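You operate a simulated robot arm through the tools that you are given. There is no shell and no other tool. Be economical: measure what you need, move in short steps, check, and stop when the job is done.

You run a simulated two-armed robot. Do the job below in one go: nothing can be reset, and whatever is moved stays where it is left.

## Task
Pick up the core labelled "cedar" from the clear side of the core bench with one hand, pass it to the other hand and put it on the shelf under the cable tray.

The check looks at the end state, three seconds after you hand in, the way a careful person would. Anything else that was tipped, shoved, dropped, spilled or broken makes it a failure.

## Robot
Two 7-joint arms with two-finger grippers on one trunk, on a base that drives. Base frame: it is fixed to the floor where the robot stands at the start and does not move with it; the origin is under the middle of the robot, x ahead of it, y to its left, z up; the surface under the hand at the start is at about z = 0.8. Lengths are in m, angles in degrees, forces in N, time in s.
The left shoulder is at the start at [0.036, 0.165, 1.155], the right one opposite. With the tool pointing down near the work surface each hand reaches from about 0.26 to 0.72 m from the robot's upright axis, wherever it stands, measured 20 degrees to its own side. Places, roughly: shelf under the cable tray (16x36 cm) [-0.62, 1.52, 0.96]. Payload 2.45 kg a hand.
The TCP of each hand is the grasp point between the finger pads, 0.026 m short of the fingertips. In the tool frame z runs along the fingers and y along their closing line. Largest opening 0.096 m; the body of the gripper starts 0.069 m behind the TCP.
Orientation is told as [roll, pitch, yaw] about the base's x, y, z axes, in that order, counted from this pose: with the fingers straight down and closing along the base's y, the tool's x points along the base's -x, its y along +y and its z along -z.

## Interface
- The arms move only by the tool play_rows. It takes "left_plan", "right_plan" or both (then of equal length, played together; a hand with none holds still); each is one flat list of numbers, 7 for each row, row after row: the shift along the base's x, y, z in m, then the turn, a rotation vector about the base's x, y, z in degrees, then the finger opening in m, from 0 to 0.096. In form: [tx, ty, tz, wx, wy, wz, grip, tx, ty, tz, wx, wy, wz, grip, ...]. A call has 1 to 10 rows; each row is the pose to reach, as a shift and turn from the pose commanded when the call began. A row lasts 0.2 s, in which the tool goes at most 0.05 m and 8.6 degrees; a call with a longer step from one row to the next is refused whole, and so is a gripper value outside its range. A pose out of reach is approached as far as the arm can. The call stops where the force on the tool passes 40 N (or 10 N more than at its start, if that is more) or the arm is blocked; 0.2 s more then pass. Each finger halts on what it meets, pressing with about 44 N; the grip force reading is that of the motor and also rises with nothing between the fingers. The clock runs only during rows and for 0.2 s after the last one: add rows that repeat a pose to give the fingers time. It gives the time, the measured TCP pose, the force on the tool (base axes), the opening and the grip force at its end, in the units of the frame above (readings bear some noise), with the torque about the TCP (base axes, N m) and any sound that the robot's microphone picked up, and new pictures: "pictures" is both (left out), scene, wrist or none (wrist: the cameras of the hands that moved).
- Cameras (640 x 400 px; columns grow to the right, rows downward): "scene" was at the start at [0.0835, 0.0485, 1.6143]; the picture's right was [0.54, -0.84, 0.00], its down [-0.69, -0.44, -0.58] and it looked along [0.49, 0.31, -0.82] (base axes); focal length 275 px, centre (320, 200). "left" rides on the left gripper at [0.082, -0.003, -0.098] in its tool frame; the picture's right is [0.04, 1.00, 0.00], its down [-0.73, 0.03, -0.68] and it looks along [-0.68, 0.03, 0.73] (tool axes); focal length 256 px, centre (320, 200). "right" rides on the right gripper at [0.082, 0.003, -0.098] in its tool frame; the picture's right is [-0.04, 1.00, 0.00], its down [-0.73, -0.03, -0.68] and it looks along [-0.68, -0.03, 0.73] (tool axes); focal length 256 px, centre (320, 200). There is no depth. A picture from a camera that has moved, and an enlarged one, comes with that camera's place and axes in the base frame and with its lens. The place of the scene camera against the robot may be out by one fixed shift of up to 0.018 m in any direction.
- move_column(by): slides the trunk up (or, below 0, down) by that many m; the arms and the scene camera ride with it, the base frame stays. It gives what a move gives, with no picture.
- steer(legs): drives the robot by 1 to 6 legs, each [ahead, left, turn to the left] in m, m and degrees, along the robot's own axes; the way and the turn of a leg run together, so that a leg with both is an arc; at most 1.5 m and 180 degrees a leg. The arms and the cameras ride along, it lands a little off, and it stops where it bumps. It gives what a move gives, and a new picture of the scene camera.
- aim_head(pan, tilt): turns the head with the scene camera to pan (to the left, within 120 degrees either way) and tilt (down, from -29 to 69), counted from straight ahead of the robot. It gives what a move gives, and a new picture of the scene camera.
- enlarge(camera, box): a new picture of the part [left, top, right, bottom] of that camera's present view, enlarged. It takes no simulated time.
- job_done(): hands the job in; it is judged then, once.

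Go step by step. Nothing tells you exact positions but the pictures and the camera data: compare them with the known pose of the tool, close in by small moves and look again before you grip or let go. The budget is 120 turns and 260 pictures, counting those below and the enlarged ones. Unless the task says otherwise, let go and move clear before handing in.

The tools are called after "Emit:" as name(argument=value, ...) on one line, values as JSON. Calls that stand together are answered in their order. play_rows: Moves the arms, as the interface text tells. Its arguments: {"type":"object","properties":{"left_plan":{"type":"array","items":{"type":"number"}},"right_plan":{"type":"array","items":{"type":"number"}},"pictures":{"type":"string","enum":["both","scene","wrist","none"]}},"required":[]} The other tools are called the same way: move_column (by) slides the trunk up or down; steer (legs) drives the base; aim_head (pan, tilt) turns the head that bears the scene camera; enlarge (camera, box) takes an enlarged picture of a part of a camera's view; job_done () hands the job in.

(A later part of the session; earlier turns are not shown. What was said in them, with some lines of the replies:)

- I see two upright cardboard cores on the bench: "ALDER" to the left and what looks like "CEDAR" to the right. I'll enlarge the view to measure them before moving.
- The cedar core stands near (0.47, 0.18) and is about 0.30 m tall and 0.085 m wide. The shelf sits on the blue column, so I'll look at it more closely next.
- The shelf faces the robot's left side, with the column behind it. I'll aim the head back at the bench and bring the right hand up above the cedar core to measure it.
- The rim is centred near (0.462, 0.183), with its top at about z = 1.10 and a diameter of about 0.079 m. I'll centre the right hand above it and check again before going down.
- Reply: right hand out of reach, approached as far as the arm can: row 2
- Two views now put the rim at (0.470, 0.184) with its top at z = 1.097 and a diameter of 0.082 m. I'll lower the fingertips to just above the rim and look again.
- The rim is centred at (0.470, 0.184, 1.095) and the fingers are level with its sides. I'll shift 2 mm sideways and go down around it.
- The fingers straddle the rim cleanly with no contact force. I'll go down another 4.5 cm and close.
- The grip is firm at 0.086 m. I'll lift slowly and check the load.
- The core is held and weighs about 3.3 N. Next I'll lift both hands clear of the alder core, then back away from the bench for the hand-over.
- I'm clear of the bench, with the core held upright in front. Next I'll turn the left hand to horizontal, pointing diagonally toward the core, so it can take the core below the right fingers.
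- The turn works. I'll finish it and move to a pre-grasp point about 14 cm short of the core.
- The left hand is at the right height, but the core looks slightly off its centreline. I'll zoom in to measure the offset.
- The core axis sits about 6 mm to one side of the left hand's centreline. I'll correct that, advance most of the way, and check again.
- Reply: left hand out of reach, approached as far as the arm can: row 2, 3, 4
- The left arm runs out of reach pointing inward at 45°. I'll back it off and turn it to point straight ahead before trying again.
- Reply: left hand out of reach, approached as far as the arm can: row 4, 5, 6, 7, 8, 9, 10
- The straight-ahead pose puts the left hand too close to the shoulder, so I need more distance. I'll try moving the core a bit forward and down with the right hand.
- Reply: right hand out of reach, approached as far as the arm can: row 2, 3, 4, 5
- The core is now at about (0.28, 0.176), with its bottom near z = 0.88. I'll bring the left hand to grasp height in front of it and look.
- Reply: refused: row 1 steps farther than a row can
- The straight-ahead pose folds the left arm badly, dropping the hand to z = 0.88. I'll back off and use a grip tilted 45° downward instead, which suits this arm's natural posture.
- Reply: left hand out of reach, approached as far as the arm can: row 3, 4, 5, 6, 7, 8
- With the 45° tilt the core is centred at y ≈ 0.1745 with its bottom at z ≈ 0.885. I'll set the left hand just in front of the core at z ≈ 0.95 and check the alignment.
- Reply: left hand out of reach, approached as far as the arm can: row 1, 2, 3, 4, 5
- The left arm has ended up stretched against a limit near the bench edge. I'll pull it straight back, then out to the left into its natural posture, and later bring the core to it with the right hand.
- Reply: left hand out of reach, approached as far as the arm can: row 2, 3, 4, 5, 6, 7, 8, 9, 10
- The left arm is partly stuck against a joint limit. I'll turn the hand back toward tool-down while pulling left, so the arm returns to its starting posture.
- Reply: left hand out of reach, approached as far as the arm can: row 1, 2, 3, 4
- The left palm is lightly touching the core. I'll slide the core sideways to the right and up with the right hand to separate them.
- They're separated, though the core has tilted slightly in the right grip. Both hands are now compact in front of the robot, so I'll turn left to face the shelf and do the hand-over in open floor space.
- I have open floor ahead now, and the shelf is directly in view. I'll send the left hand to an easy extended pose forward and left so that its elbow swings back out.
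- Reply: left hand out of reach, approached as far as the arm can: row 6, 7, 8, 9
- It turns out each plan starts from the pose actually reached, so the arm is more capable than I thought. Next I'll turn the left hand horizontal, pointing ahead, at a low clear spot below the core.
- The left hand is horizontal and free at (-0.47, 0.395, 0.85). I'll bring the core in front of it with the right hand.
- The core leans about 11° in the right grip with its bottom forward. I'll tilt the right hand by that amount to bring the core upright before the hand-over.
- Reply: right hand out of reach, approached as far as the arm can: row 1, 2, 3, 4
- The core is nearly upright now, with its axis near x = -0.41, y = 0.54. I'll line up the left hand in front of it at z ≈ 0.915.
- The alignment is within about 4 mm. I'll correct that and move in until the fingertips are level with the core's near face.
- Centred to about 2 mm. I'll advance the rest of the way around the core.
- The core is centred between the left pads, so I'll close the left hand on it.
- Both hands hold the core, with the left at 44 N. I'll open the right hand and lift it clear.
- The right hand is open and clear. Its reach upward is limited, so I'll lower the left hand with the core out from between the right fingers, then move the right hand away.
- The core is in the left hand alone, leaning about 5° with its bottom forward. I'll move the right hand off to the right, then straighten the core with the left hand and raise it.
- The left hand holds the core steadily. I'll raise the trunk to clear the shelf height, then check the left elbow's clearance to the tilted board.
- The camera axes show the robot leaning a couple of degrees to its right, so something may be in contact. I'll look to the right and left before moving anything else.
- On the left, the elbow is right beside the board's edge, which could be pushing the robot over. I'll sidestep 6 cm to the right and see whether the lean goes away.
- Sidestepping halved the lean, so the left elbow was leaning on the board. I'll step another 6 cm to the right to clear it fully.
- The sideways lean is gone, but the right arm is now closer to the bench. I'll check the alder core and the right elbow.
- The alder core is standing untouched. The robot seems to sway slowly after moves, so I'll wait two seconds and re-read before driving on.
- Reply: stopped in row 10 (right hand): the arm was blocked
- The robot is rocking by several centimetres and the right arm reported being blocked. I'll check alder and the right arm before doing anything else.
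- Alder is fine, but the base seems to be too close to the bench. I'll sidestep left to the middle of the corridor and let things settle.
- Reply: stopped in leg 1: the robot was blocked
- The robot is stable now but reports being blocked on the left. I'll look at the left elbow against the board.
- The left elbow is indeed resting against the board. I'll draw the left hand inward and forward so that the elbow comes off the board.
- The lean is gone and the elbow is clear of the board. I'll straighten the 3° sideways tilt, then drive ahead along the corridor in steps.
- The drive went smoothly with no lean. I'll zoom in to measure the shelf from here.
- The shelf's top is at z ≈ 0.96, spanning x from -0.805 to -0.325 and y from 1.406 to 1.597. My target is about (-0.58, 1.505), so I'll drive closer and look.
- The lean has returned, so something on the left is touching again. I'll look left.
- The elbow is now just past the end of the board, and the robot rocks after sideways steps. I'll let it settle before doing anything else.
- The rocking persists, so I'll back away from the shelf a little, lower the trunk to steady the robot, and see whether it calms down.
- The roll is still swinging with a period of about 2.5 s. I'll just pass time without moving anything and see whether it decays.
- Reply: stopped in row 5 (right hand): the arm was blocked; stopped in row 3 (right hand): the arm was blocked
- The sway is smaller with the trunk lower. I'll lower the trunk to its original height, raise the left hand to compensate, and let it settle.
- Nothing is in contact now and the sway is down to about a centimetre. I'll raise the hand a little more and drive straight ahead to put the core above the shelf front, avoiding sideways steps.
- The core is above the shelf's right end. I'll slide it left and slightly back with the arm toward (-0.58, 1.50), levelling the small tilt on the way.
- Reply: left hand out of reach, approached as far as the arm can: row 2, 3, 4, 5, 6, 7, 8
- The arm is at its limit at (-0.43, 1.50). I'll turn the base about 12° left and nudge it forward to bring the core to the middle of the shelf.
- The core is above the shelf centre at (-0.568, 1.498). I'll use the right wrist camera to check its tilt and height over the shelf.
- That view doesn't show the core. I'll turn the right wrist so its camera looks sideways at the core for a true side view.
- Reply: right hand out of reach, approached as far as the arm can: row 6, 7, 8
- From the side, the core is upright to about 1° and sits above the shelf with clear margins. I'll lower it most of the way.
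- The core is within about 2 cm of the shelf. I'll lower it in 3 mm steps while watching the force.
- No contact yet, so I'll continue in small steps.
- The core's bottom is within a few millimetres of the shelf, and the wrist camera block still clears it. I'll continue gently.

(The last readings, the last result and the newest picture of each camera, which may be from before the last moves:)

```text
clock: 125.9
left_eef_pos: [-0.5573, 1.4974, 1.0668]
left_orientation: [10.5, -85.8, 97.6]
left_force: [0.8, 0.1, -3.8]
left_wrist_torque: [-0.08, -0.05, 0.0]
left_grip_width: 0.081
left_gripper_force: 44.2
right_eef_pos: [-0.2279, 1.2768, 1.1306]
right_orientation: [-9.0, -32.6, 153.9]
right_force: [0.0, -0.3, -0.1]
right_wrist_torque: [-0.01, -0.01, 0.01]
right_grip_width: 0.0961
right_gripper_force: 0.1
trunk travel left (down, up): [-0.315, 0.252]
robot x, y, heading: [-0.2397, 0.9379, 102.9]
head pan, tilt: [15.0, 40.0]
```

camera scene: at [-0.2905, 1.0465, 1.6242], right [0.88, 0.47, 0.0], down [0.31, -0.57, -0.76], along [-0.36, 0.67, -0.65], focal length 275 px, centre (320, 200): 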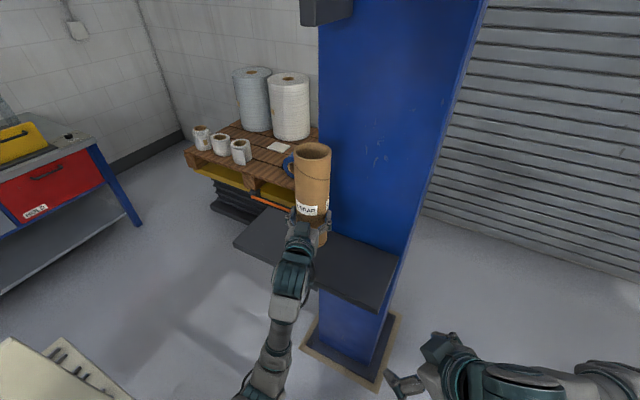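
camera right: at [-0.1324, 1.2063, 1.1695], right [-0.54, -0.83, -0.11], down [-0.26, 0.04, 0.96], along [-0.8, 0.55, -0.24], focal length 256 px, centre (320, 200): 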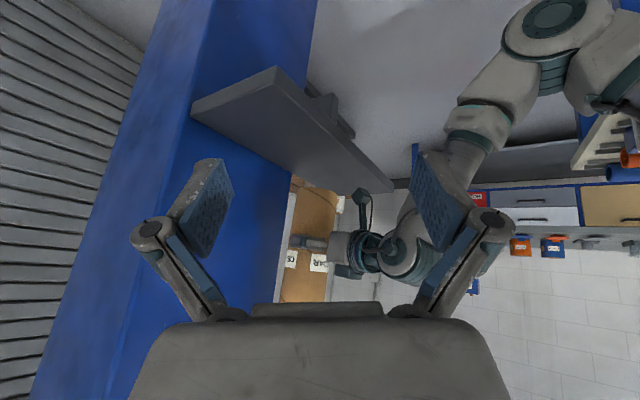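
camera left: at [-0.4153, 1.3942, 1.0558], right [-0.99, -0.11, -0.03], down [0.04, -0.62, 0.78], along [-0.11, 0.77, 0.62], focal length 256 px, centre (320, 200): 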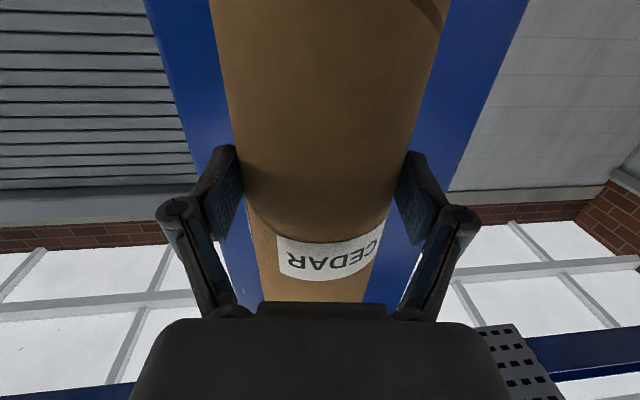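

Emit:
play_rows(left_plan=[0, 0, -0.002, 0, 0, 0, 0.07, 0, 0, -0.003, 0, 0, 0, 0.07, 0, 0, -0.003, 0, 0, 0, 0.07], pictures="none")

Emit:
enlarge(camera="right", box=[220, 100, 380, 220])

```text
clock: 126.7
left_eef_pos: [-0.5576, 1.4965, 1.0643]
left_orientation: [10.3, -85.9, 98.0]
left_force: [0.1, 0.4, -2.7]
left_wrist_torque: [-0.09, -0.02, -0.02]
left_grip_width: 0.0805
left_gripper_force: 44.0
right_eef_pos: [-0.2286, 1.2771, 1.1305]
right_orientation: [-9.0, -32.6, 153.9]
right_force: [-1.1, 0.8, 0.3]
right_wrist_torque: [0.02, 0.03, -0.01]
right_grip_width: 0.096
right_gripper_force: 0.0
trunk travel left (down, up): [-0.315, 0.252]
robot x, y, heading: [-0.2386, 0.9413, 103.4]
head pan, tilt: [15.0, 40.0]
```

```text
3.33 times, centred on (300, 160) of right
camera zoom: at [-0.1281, 1.2071, 1.1688], right [-0.54, -0.83, -0.11], down [-0.26, 0.04, 0.96], along [-0.8, 0.55, -0.24], focal length 853 px, centre (387, 333)
```

zoom: 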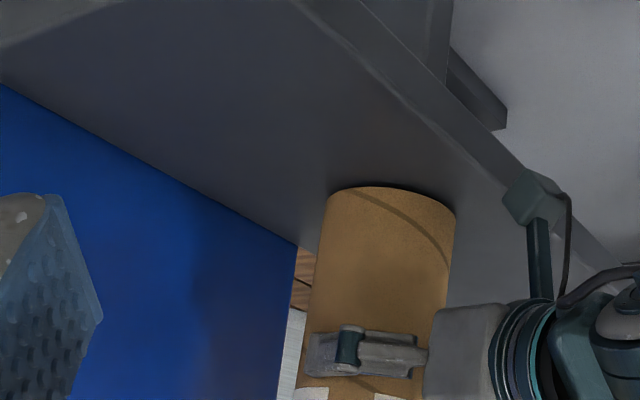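

The contact shadow is nearly closed, so I'll go a few more millimetres.

Emit:
play_rows(left_plan=[0, 0, -0.002, 0, 0, 0, 0.07, 0, 0, -0.003, 0, 0, 0, 0.07, 0, 0, -0.003, 0, 0, 0, 0.07], pictures="none")

Emit:
play_rows(left_plan=[0, 0, -0.002, 0, 0, 0, 0.07, 0, 0, -0.003, 0, 0, 0, 0.07, 0, 0, -0.003, 0, 0, 0, 0.07], pictures="none")

Emit:
enlarge(camera="right", box=[220, 100, 380, 220])

```text
clock: 127.5
left_eef_pos: [-0.5566, 1.4975, 1.0628]
left_orientation: [10.5, -86.0, 97.9]
left_force: [-1.1, 1.1, 3.8]
left_wrist_torque: [0.53, 0.01, 0.05]
left_grip_width: 0.0808
left_gripper_force: 44.3
right_eef_pos: [-0.2284, 1.2769, 1.1314]
right_orientation: [-9.0, -32.6, 153.8]
right_force: [0.9, 0.6, -0.2]
right_wrist_torque: [0.04, 0.0, 0.0]
right_grip_width: 0.0961
right_gripper_force: 0.0
trunk travel left (down, up): [-0.315, 0.252]
robot x, y, heading: [-0.2356, 0.9387, 103.3]
head pan, tilt: [15.0, 40.0]
```

```text
clock: 128.3
left_eef_pos: [-0.5573, 1.4944, 1.0623]
left_orientation: [10.6, -86.3, 97.8]
left_force: [-1.5, 0.2, 19.7]
left_wrist_torque: [1.22, -0.14, 0.16]
left_grip_width: 0.0808
left_gripper_force: 43.9
right_eef_pos: [-0.2289, 1.2751, 1.1311]
right_orientation: [-9.1, -32.7, 153.9]
right_force: [0.8, -0.2, 1.2]
right_wrist_torque: [-0.02, 0.0, -0.03]
right_grip_width: 0.0961
right_gripper_force: 0.1
trunk travel left (down, up): [-0.315, 0.252]
robot x, y, heading: [-0.2368, 0.9434, 103.1]
head pan, tilt: [15.0, 40.0]
```

```text
3.33 times, centred on (300, 160) of right
camera zoom: at [-0.1275, 1.205, 1.1696], right [-0.54, -0.83, -0.11], down [-0.26, 0.04, 0.96], along [-0.8, 0.55, -0.24], focal length 853 px, centre (387, 333)
```

zoom: 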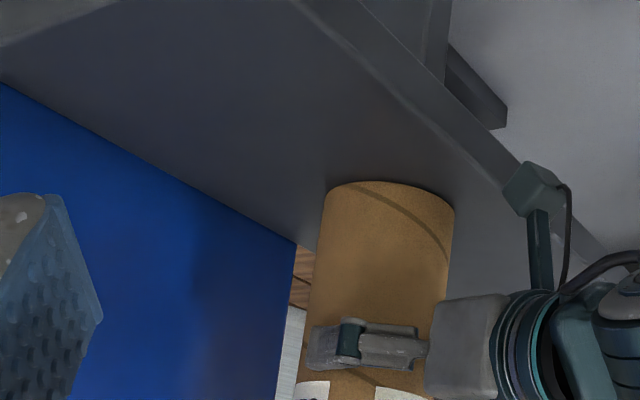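

The core has landed, with about 20 N and its far bottom edge touching first. I'll ease the load, level it by 1.5°, and touch down again.

Emit:
play_rows(left_plan=[0, 0, 0.004, 0.8, 0, 0, 0.07, 0, 0, 0.004, 1.5, 0, 0, 0.07, 0, 0, 0.003, 1.5, 0, 0, 0.07, 0, 0, 0.002, 1.5, 0, 0, 0.07, 0, 0, 0.002, 1.5, 0, 0, 0.07], pictures="none")

```text
clock: 129.5
left_eef_pos: [-0.5569, 1.4965, 1.0598]
left_orientation: [6.1, -87.4, 102.2]
left_force: [0.0, -5.1, 10.4]
left_wrist_torque: [-0.48, -0.35, -0.09]
left_grip_width: 0.0807
left_gripper_force: 43.5
right_eef_pos: [-0.2284, 1.2755, 1.1318]
right_orientation: [-9.0, -32.7, 153.9]
right_force: [-0.2, -0.2, -0.2]
right_wrist_torque: [-0.01, -0.04, 0.05]
right_grip_width: 0.0961
right_gripper_force: 0.1
trunk travel left (down, up): [-0.315, 0.252]
robot x, y, heading: [-0.2412, 0.938, 103.2]
head pan, tilt: [15.0, 40.0]
```

It's nearly level now with a light load. I'll open the left hand.

Emit:
play_rows(left_plan=[0, 0, 0, 0, 0, 0, 0.088, 0, 0, 0, 0, 0, 0, 0.096, 0, 0, 0, 0, 0, 0, 0.096, 0, 0, 0, 0, 0, 0, 0.096], pictures="both")

Emit:
enlarge(camera="right", box=[180, 60, 420, 310])

Emit:
enlarge(camera="scene", box=[220, 120, 420, 300])

```text
clock: 130.5
left_eef_pos: [-0.5571, 1.4959, 1.0605]
left_orientation: [6.3, -87.4, 102.2]
left_force: [-0.3, -0.6, 0.6]
left_wrist_torque: [-0.01, -0.01, 0.02]
left_grip_width: 0.096
left_gripper_force: 0.0
right_eef_pos: [-0.2282, 1.2778, 1.1304]
right_orientation: [-9.1, -32.6, 153.8]
right_force: [0.1, -0.4, -0.8]
right_wrist_torque: [0.02, 0.01, 0.04]
right_grip_width: 0.0958
right_gripper_force: 0.0
trunk travel left (down, up): [-0.315, 0.252]
robot x, y, heading: [-0.2429, 0.9411, 103.1]
head pan, tilt: [15.0, 40.0]
camera scene: at [-0.2837, 1.0471, 1.6244], right [0.88, 0.47, 0.0], down [0.3, -0.57, -0.76], along [-0.36, 0.67, -0.65], focal length 275 px, centre (320, 200)
camera left: at [-0.5227, 1.4018, 0.9829], right [-0.95, -0.32, -0.04], down [0.18, -0.62, 0.76], along [-0.26, 0.72, 0.64], focal length 256 px, centre (320, 200)
```

scene: 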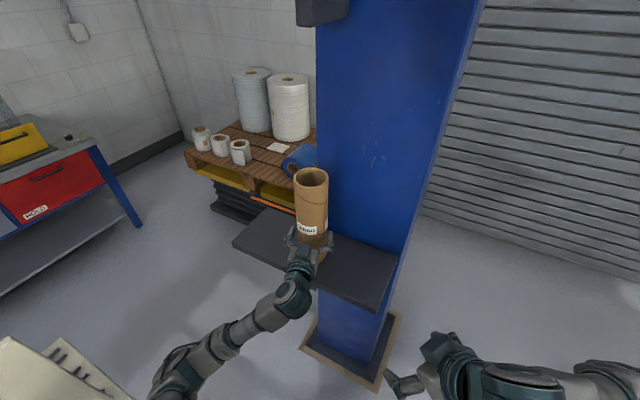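
left: 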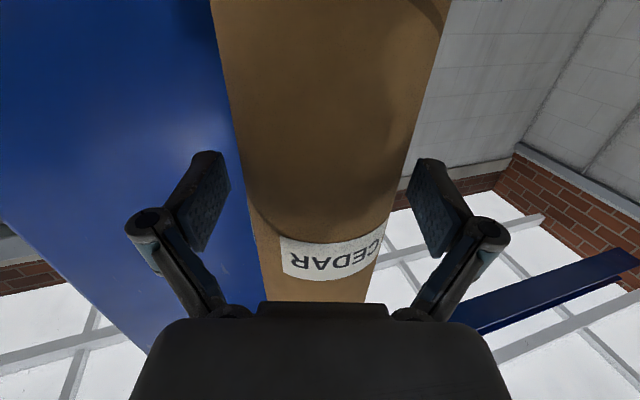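

```text
1.60 times, centred on (300, 185) of right
camera zoom: at [-0.1279, 1.2067, 1.1689], right [-0.54, -0.83, -0.11], down [-0.26, 0.04, 0.96], along [-0.8, 0.55, -0.24], focal length 410 px, centre (352, 224)
```

zoom: 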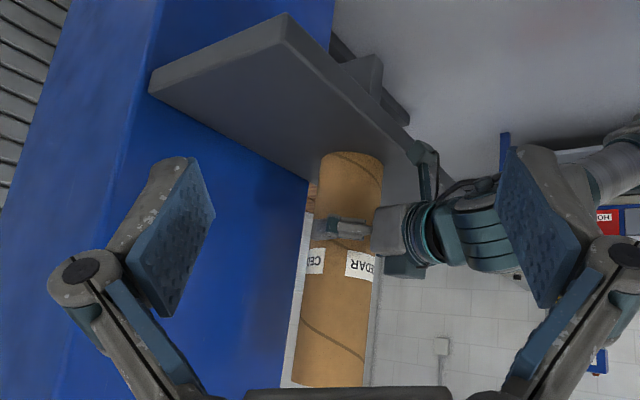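

```text
2.22 times, centred on (320, 210) of scene
camera zoom: at [-0.2837, 1.0471, 1.6244], right [0.88, 0.47, 0.0], down [0.3, -0.57, -0.76], along [-0.36, 0.67, -0.65], focal length 611 px, centre (320, 178)
```

zoom: 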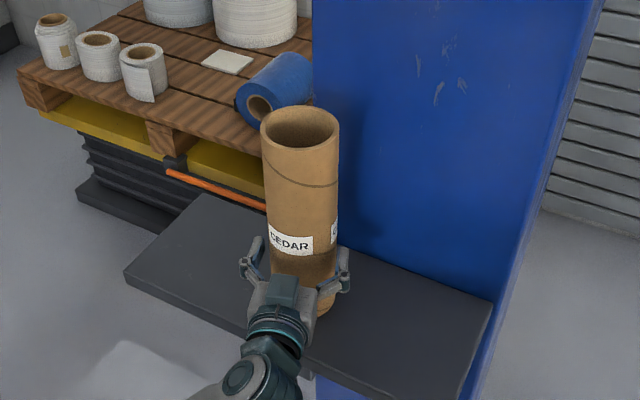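

The core stands on its own with the fingers clear on both sides. I'll back the left hand straight out along its fingers.

Emit:
play_rows(left_plan=[0.005, -0.015, 0.002, 0, 0, 0, 0.096, 0.011, -0.033, 0.003, 0, 0, 0, 0.096, 0.019, -0.057, 0.004, 0, 0, 0, 0.096, 0.028, -0.085, 0.004, 0, 0, 0, 0.096, 0.038, -0.114, 0.004, 0, 0, 0, 0.096, 0.046, -0.138, 0.004, 0, 0, 0, 0.096, 0.046, -0.138, 0.004, 0, 0, 0, 0.096], pictures="both")

Emit:
enlarge(camera="right", box=[180, 60, 420, 310])

```text
clock: 132.1
left_eef_pos: [-0.5112, 1.3685, 1.0618]
left_orientation: [6.3, -87.5, 102.1]
left_force: [-0.3, 0.1, -0.4]
left_wrist_torque: [0.0, -0.01, -0.02]
left_grip_width: 0.096
left_gripper_force: 0.1
left hand out of reach, approached as far as the arm can: row 6, 7
right_eef_pos: [-0.2295, 1.2776, 1.1314]
right_orientation: [-9.0, -32.5, 153.7]
right_force: [-0.8, 0.3, -0.1]
right_wrist_torque: [0.01, -0.01, 0.0]
right_grip_width: 0.0959
right_gripper_force: 0.0
trunk travel left (down, up): [-0.315, 0.252]
robot x, y, heading: [-0.238, 0.9391, 103.0]
head pan, tilt: [15.0, 40.0]
camera scene: at [-0.2838, 1.0467, 1.6244], right [0.88, 0.47, 0.0], down [0.3, -0.57, -0.76], along [-0.36, 0.67, -0.65], focal length 275 px, centre (320, 200)
camera left: at [-0.4758, 1.2741, 0.9835], right [-0.95, -0.32, -0.03], down [0.18, -0.62, 0.76], along [-0.26, 0.72, 0.64], focal length 256 px, centre (320, 200)
```

scene: 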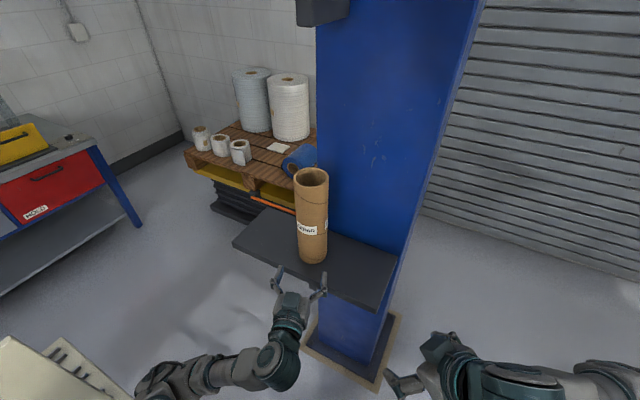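
left: 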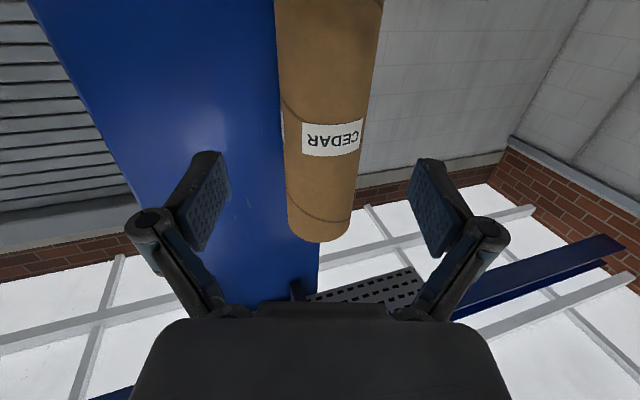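

```text
1.60 times, centred on (300, 185) of right
camera zoom: at [-0.1281, 1.2069, 1.1689], right [-0.54, -0.83, -0.11], down [-0.26, 0.04, 0.96], along [-0.8, 0.55, -0.24], focal length 410 px, centre (352, 224)
```

zoom: 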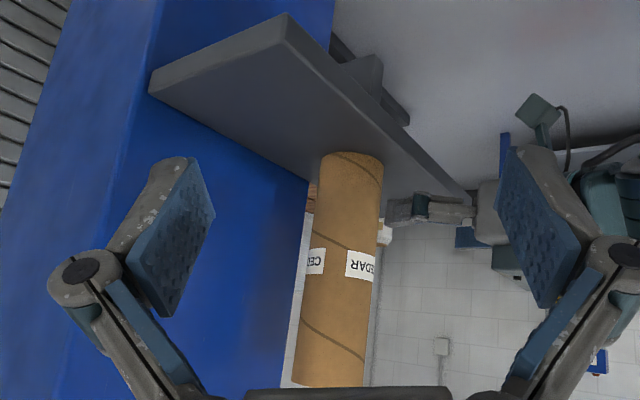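

The cedar core is standing upright on the shelf under the tray. I'll back the robot off a little for clearance and take a last look.

Emit:
steer(legs=[[-0.1, 0, 0]])

Emit:
enlarge(camera="scene", box=[200, 80, 440, 280])

```text
clock: 133.2
left_eef_pos: [-0.4864, 1.3502, 1.0428]
left_orientation: [15.5, -84.5, 93.6]
left_force: [-1.3, -0.7, -1.3]
left_wrist_torque: [0.06, -0.02, -0.11]
left_grip_width: 0.0958
left_gripper_force: 0.0
right_eef_pos: [-0.2022, 1.2163, 1.1331]
right_orientation: [-10.0, -32.8, 150.8]
right_force: [0.4, -1.1, 0.6]
right_wrist_torque: [0.08, 0.03, -0.03]
right_grip_width: 0.096
right_gripper_force: 0.1
trunk travel left (down, up): [-0.315, 0.252]
robot x, y, heading: [-0.232, 0.8864, 100.2]
head pan, tilt: [15.0, 40.0]
stopped in leg 1: the robot was blocked; the commanded pose is now the measured one
camera scene: at [-0.2279, 1.0566, 1.6232], right [0.9, 0.42, -0.04], down [0.25, -0.62, -0.75], along [-0.34, 0.66, -0.66], focal length 275 px, centre (320, 200)
```

scene: 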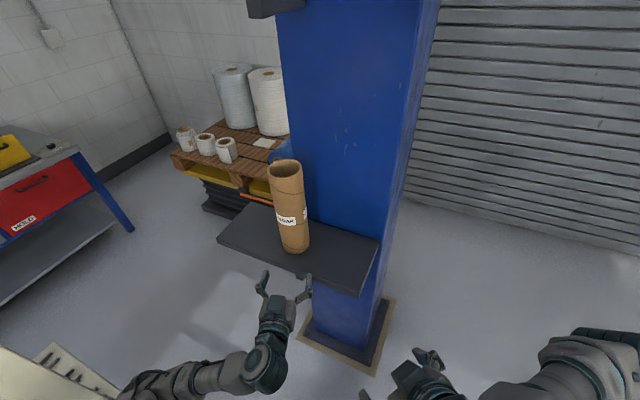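

```text
2.00 times, centred on (320, 180) of scene
camera zoom: at [-0.2279, 1.0566, 1.6232], right [0.9, 0.42, -0.04], down [0.25, -0.62, -0.75], along [-0.34, 0.66, -0.66], focal length 550 px, centre (320, 240)
```

zoom: 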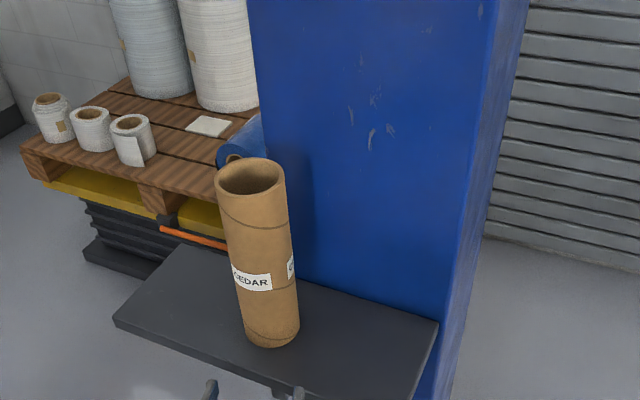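

The backward drive was blocked, probably the left elbow against the board's end. I'll look before relieving it.

Emit:
aim_head(pan=80, tilt=55)

Emit:
enlarge(camera="scene", box=[160, 100, 460, 300])

```text
clock: 134.6
left_eef_pos: [-0.4951, 1.3661, 1.0267]
left_orientation: [21.7, -82.4, 89.0]
left_force: [-0.3, 0.6, -1.3]
left_wrist_torque: [0.04, 0.01, 0.05]
left_grip_width: 0.0961
left_gripper_force: 0.1
right_eef_pos: [-0.1864, 1.233, 1.1284]
right_orientation: [-13.7, -31.2, 152.3]
right_force: [-0.1, 0.3, 0.3]
right_wrist_torque: [0.0, 0.01, -0.01]
right_grip_width: 0.0959
right_gripper_force: 0.1
trunk travel left (down, up): [-0.315, 0.252]
robot x, y, heading: [-0.2354, 0.887, 99.6]
head pan, tilt: [80.0, 55.0]
camera scene: at [-0.2448, 1.0099, 1.6079], right [0.01, 1.0, -0.06], down [0.8, -0.05, -0.6], along [-0.61, -0.05, -0.79], focal length 275 px, centre (320, 200)
```

scene: 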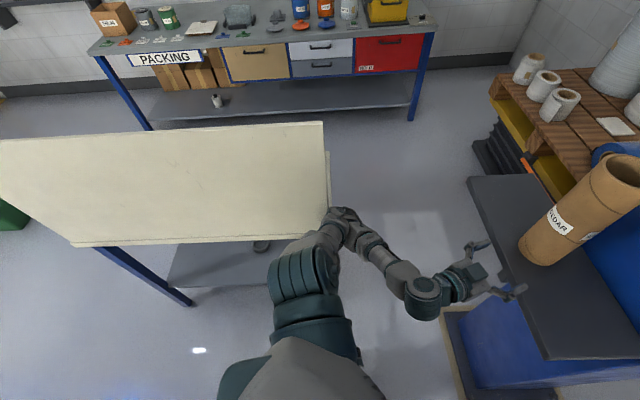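

```text
2.00 times, centred on (310, 200) of scene
camera zoom: at [-0.2448, 1.0099, 1.6079], right [0.01, 1.0, -0.06], down [0.8, -0.05, -0.6], along [-0.61, -0.05, -0.79], focal length 550 px, centre (340, 200)
```

zoom: 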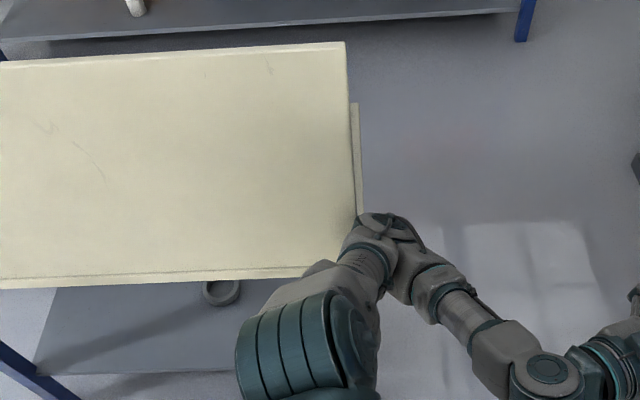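

The elbow is resting on the end of the board. I'll drive forward to about where I was, which relieves the contact and still leaves the hand clear of the core.

Emit:
steer(legs=[[0.045, 0, 0]])

Emit:
enlarge(camera="scene", box=[160, 100, 460, 300])

```text
clock: 135.3
left_eef_pos: [-0.5376, 1.4292, 1.0094]
left_orientation: [12.6, -82.5, 96.6]
left_force: [-4.5, -4.0, -7.1]
left_wrist_torque: [0.64, 0.17, -0.47]
left_grip_width: 0.0957
left_gripper_force: 0.0
right_eef_pos: [-0.2252, 1.2443, 1.1405]
right_orientation: [-20.6, -29.4, 147.6]
right_force: [0.0, 3.2, -0.3]
right_wrist_torque: [-0.23, 0.08, 0.07]
right_grip_width: 0.0956
right_gripper_force: 0.0
trunk travel left (down, up): [-0.315, 0.252]
robot x, y, heading: [-0.2397, 0.9495, 94.2]
head pan, tilt: [80.0, 55.0]
stopped in leg 1: the robot was blocked; the commanded pose is now the measured one
camera scene: at [-0.2481, 1.0565, 1.6053], right [0.11, 0.99, -0.05], down [0.79, -0.11, -0.6], along [-0.6, 0.02, -0.8], focal length 275 px, centre (320, 200)
```

scene: 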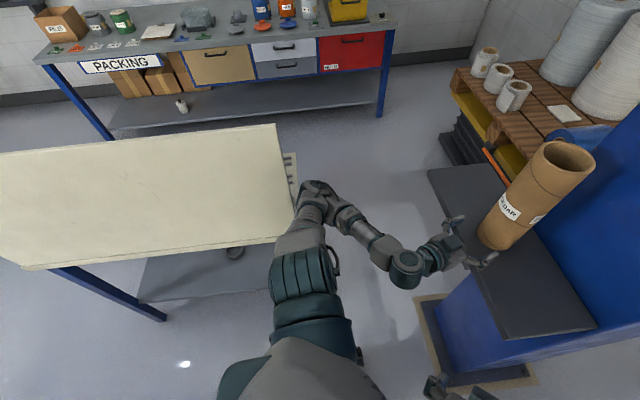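

```text
2.00 times, centred on (310, 200) of scene
camera zoom: at [-0.2481, 1.0565, 1.6053], right [0.11, 0.99, -0.05], down [0.79, -0.11, -0.6], along [-0.6, 0.02, -0.8], focal length 550 px, centre (340, 200)
```

zoom: 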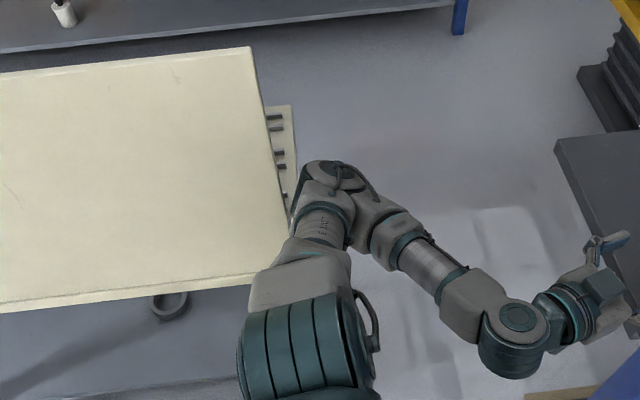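

The robot lurched as the elbow came free. I'll check where the left hand is relative to the core and shelf before moving.

Emit:
aim_head(pan=30, tilt=50)

Emit:
enlarge(camera="scene", box=[200, 80, 440, 280])

Emit:
enlarge(camera="left", box=[0, 0, 640, 400])

Emit:
enlarge(camera="right", box=[0, 0, 640, 400])

```text
clock: 136.5
left_eef_pos: [-0.5663, 1.4025, 1.0254]
left_orientation: [37.8, -84.0, 72.3]
left_force: [0.3, 0.5, -0.3]
left_wrist_torque: [-0.01, -0.01, 0.03]
left_grip_width: 0.0962
left_gripper_force: 0.0
right_eef_pos: [-0.2395, 1.2189, 1.1496]
right_orientation: [-21.5, -30.0, 148.7]
right_force: [-0.2, 1.6, -0.4]
right_wrist_torque: [0.01, 0.0, -0.04]
right_grip_width: 0.0962
right_gripper_force: 0.0
trunk travel left (down, up): [-0.315, 0.252]
robot x, y, heading: [-0.2418, 0.9532, 93.9]
head pan, tilt: [30.0, 50.0]
camera scene: at [-0.2961, 1.06, 1.6135], right [0.83, 0.56, 0.0], down [0.43, -0.64, -0.63], along [-0.35, 0.52, -0.78], focal length 275 px, centre (320, 200)
```

scene: 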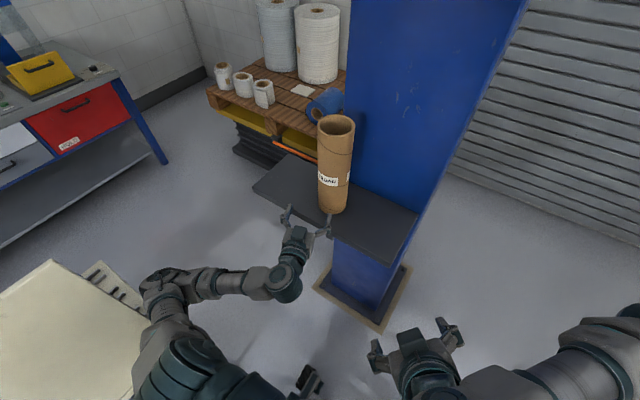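

```text
2.00 times, centred on (320, 180) of scene
camera zoom: at [-0.2961, 1.06, 1.6135], right [0.83, 0.56, 0.0], down [0.43, -0.64, -0.63], along [-0.35, 0.52, -0.78], focal length 550 px, centre (320, 240)
```

zoom: 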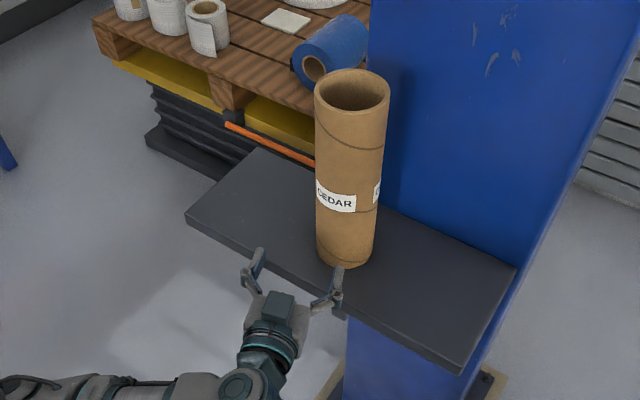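

```text
1.00 times, centred on (320, 200) of left (not enlarged: the box is as wide or as high as the picture)
camera zoom: at [-0.5337, 1.3036, 0.9517], right [-0.94, -0.34, 0.02], down [0.23, -0.57, 0.79], along [-0.26, 0.74, 0.62], focal length 256 px, centre (320, 200)
```

zoom: 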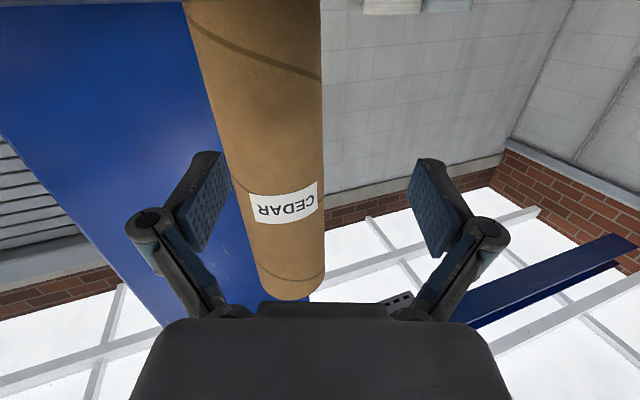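

```text
1.00 times, centred on (320, 200) of right (not enlarged: the box is as wide or as high as the picture)
camera zoom: at [-0.1605, 1.1255, 1.1876], right [-0.67, -0.68, -0.3], down [-0.39, -0.03, 0.92], along [-0.64, 0.73, -0.24], focal length 256 px, centre (320, 200)
```

zoom: 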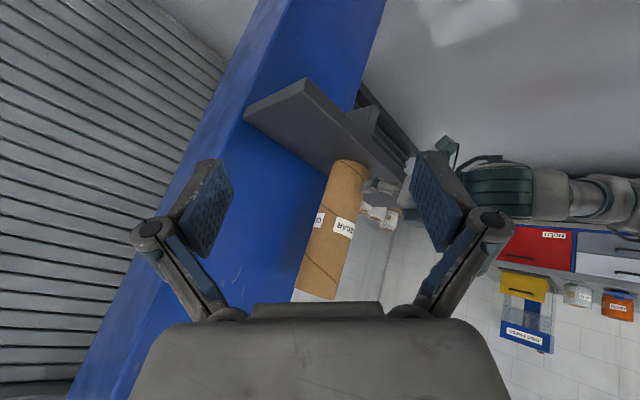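

The core is still upright on the shelf and the robot is calm again. I'll pull the left hand straight back a little more with the arm only.

Emit:
play_rows(left_plan=[0.003, -0.01, 0, 0, 0, 0, 0.096, 0.006, -0.02, 0, 0, 0, 0, 0.096, 0.01, -0.03, 0, 0, 0, 0, 0.096, 0.013, -0.04, 0, 0, 0, 0, 0.096], pictures="scene")

Emit:
enlarge(camera="scene", box=[200, 80, 440, 280])

```text
clock: 137.7
left_eef_pos: [-0.5647, 1.4001, 1.0171]
left_orientation: [42.7, -83.8, 68.0]
left_force: [0.2, 0.6, -1.0]
left_wrist_torque: [0.01, -0.01, 0.05]
left_grip_width: 0.0958
left_gripper_force: 0.0
left hand out of reach, approached as far as the arm can: row 1, 2, 3, 4
right_eef_pos: [-0.2322, 1.2129, 1.1419]
right_orientation: [-21.8, -30.4, 148.6]
right_force: [-1.4, 1.4, -0.9]
right_wrist_torque: [0.0, -0.02, -0.01]
right_grip_width: 0.0961
right_gripper_force: 0.1
trunk travel left (down, up): [-0.315, 0.252]
robot x, y, heading: [-0.2408, 0.949, 93.9]
head pan, tilt: [30.0, 50.0]
stopped in row 4 (left hand): the arm was blocked; the commanded pose is now the measured one
camera scene: at [-0.2937, 1.0574, 1.6055], right [0.83, 0.56, 0.0], down [0.43, -0.64, -0.64], along [-0.35, 0.53, -0.77], focal length 275 px, centre (320, 200)
```

scene: 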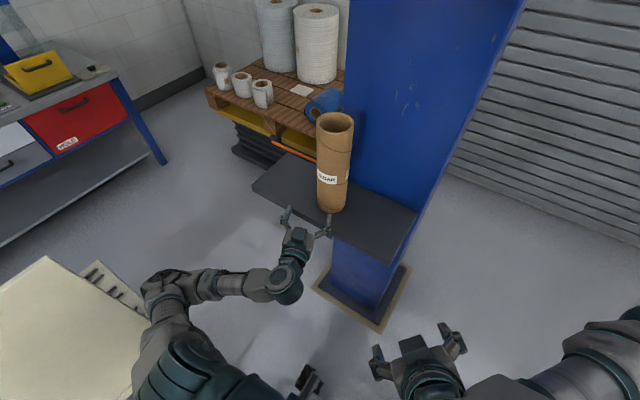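

```text
2.00 times, centred on (320, 180) of scene
camera zoom: at [-0.2937, 1.0574, 1.6055], right [0.83, 0.56, 0.0], down [0.43, -0.64, -0.64], along [-0.35, 0.53, -0.77], focal length 550 px, centre (320, 240)
```

zoom: 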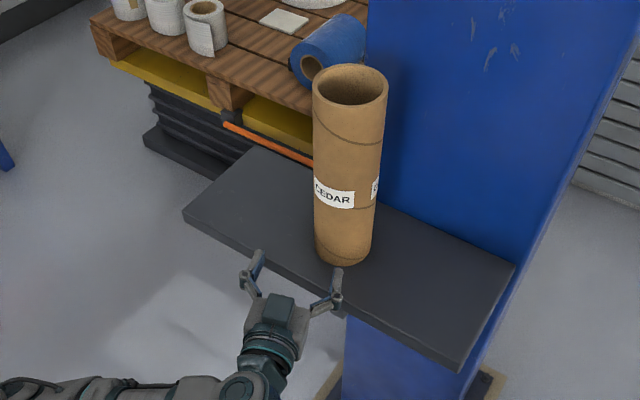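

The left elbow is again lightly against the board's end, which keeps the arm from retracting. I'll sidestep right, away from the board, with the fingertips staying about 2.5 cm in front of the core, and then check.

Emit:
steer(legs=[[0, -0.05, 0]])

Emit:
enlarge(camera="scene", box=[160, 80, 400, 280])

```text
clock: 138.3
left_eef_pos: [-0.5636, 1.398, 1.0244]
left_orientation: [47.6, -83.8, 64.3]
left_force: [0.9, 0.0, 0.1]
left_wrist_torque: [-0.01, 0.04, 0.06]
left_grip_width: 0.0959
left_gripper_force: 0.1
right_eef_pos: [-0.2264, 1.2038, 1.1506]
right_orientation: [-21.8, -31.1, 148.2]
right_force: [0.2, -0.6, 0.2]
right_wrist_torque: [0.02, -0.07, 0.01]
right_grip_width: 0.0959
right_gripper_force: 0.0
trunk travel left (down, up): [-0.315, 0.252]
robot x, y, heading: [-0.2382, 0.9508, 93.3]
head pan, tilt: [30.0, 50.0]
stopped in leg 1: the robot was blocked; the commanded pose is now the measured one
camera scene: at [-0.2891, 1.0533, 1.6097], right [0.83, 0.55, 0.0], down [0.43, -0.64, -0.64], along [-0.35, 0.53, -0.77], focal length 275 px, centre (320, 200)
```

scene: 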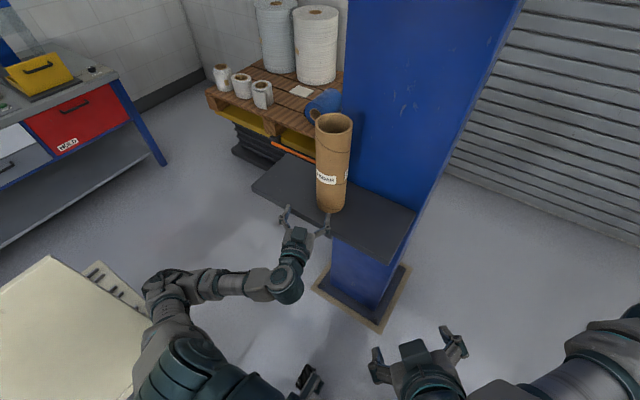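

```text
2.00 times, centred on (280, 180) of scene
camera zoom: at [-0.2891, 1.0533, 1.6097], right [0.83, 0.55, 0.0], down [0.43, -0.64, -0.64], along [-0.35, 0.53, -0.77], focal length 550 px, centre (400, 240)
```

zoom: 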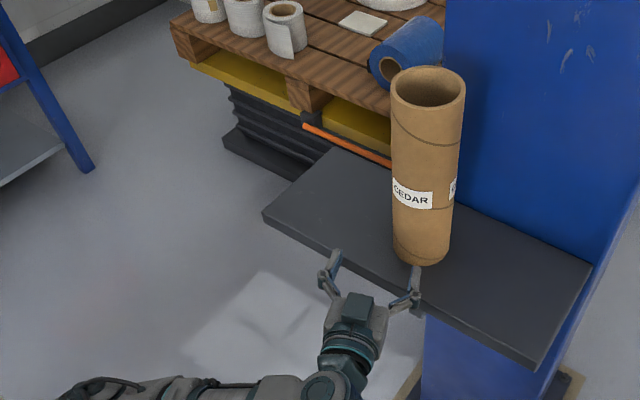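

The base won't move sideways here, but the core is standing clear and nothing touches it. I'll let a second or two pass to confirm everything is steady.

Emit:
aim_head(pan=60, tilt=55)

Emit:
aim_head(pan=30, tilt=50)

Emit:
enlarge(camera="right", box=[240, 80, 480, 310])

```text
clock: 139.3
left_eef_pos: [-0.5653, 1.3985, 1.0203]
left_orientation: [47.3, -83.4, 64.6]
left_force: [0.2, -0.3, 0.4]
left_wrist_torque: [-0.02, -0.03, 0.02]
left_grip_width: 0.096
left_gripper_force: 0.1
right_eef_pos: [-0.2265, 1.2061, 1.1502]
right_orientation: [-21.7, -30.8, 148.3]
right_force: [0.0, -0.1, -0.2]
right_wrist_torque: [0.0, 0.0, -0.04]
right_grip_width: 0.0961
right_gripper_force: 0.0
trunk travel left (down, up): [-0.315, 0.252]
robot x, y, heading: [-0.2407, 0.9523, 93.6]
head pan, tilt: [60.0, 55.0]
camera scene: at [-0.3095, 1.0249, 1.6032], right [0.44, 0.9, -0.01], down [0.74, -0.37, -0.57], along [-0.51, 0.25, -0.82], focal length 275 px, centre (320, 200)
```

scene: 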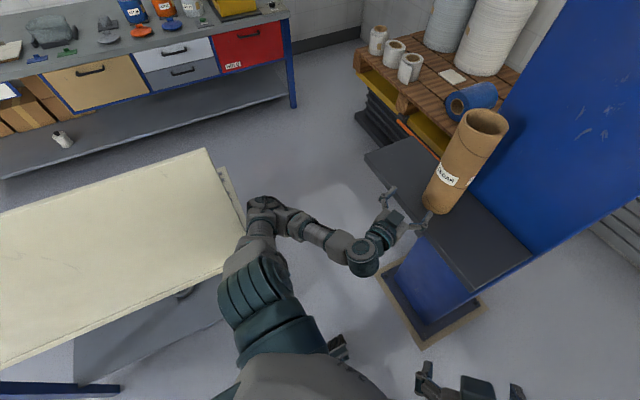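

```text
clock: 140.2
left_eef_pos: [-0.5656, 1.3994, 1.0218]
left_orientation: [47.6, -83.4, 64.6]
left_force: [-0.9, 0.2, -0.7]
left_wrist_torque: [0.0, -0.03, 0.0]
left_grip_width: 0.0958
left_gripper_force: 0.1
right_eef_pos: [-0.2272, 1.2074, 1.1505]
right_orientation: [-21.8, -30.9, 148.2]
right_force: [-0.4, 0.2, -0.5]
right_wrist_torque: [0.03, 0.0, -0.01]
right_grip_width: 0.0962
right_gripper_force: 0.1
trunk travel left (down, up): [-0.315, 0.252]
robot x, y, heading: [-0.2433, 0.9528, 93.5]
head pan, tilt: [30.0, 50.0]
camera scene: at [-0.2871, 1.0581, 1.6094], right [0.83, 0.56, 0.0], down [0.43, -0.64, -0.64], along [-0.36, 0.53, -0.77], focal length 275 px, centre (320, 200)
```

scene: 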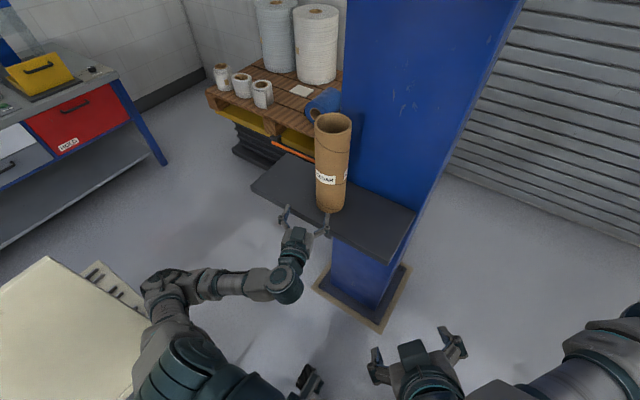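

```text
1.74 times, centred on (360, 195) of right
camera zoom: at [-0.1474, 1.1109, 1.1858], right [-0.68, -0.67, -0.3], down [-0.37, -0.03, 0.93], along [-0.63, 0.74, -0.23], focal length 445 px, centre (250, 209)
```

zoom: 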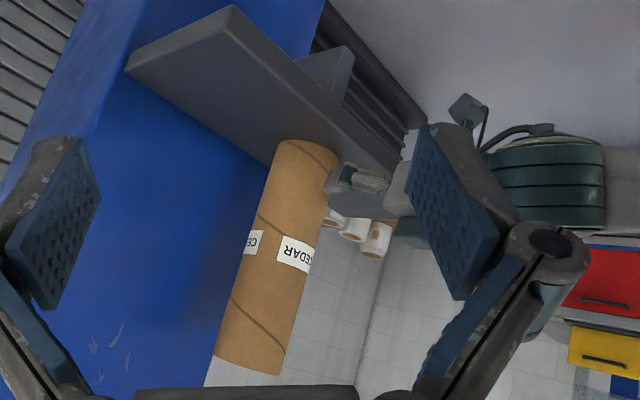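

Everything has been steady for the last couple of seconds. The cedar core stands free and upright on the shelf, with both hands open and not touching it, so I'm handing in.

Emit:
job_done()

```text
The job is handed in.
```

The cedar core is standing upright on the shelf under the cable tray. I picked it up with the right hand, passed it to the left and let go. The left hand stopped about 2.5 cm short of the core because the arm could not pull back any further.

The left elbow leaned on the tilted board next to the shelf several times. The board did not look moved in the pictures, but I did not measure it. The alder core was still standing on the bench when I last looked at it.
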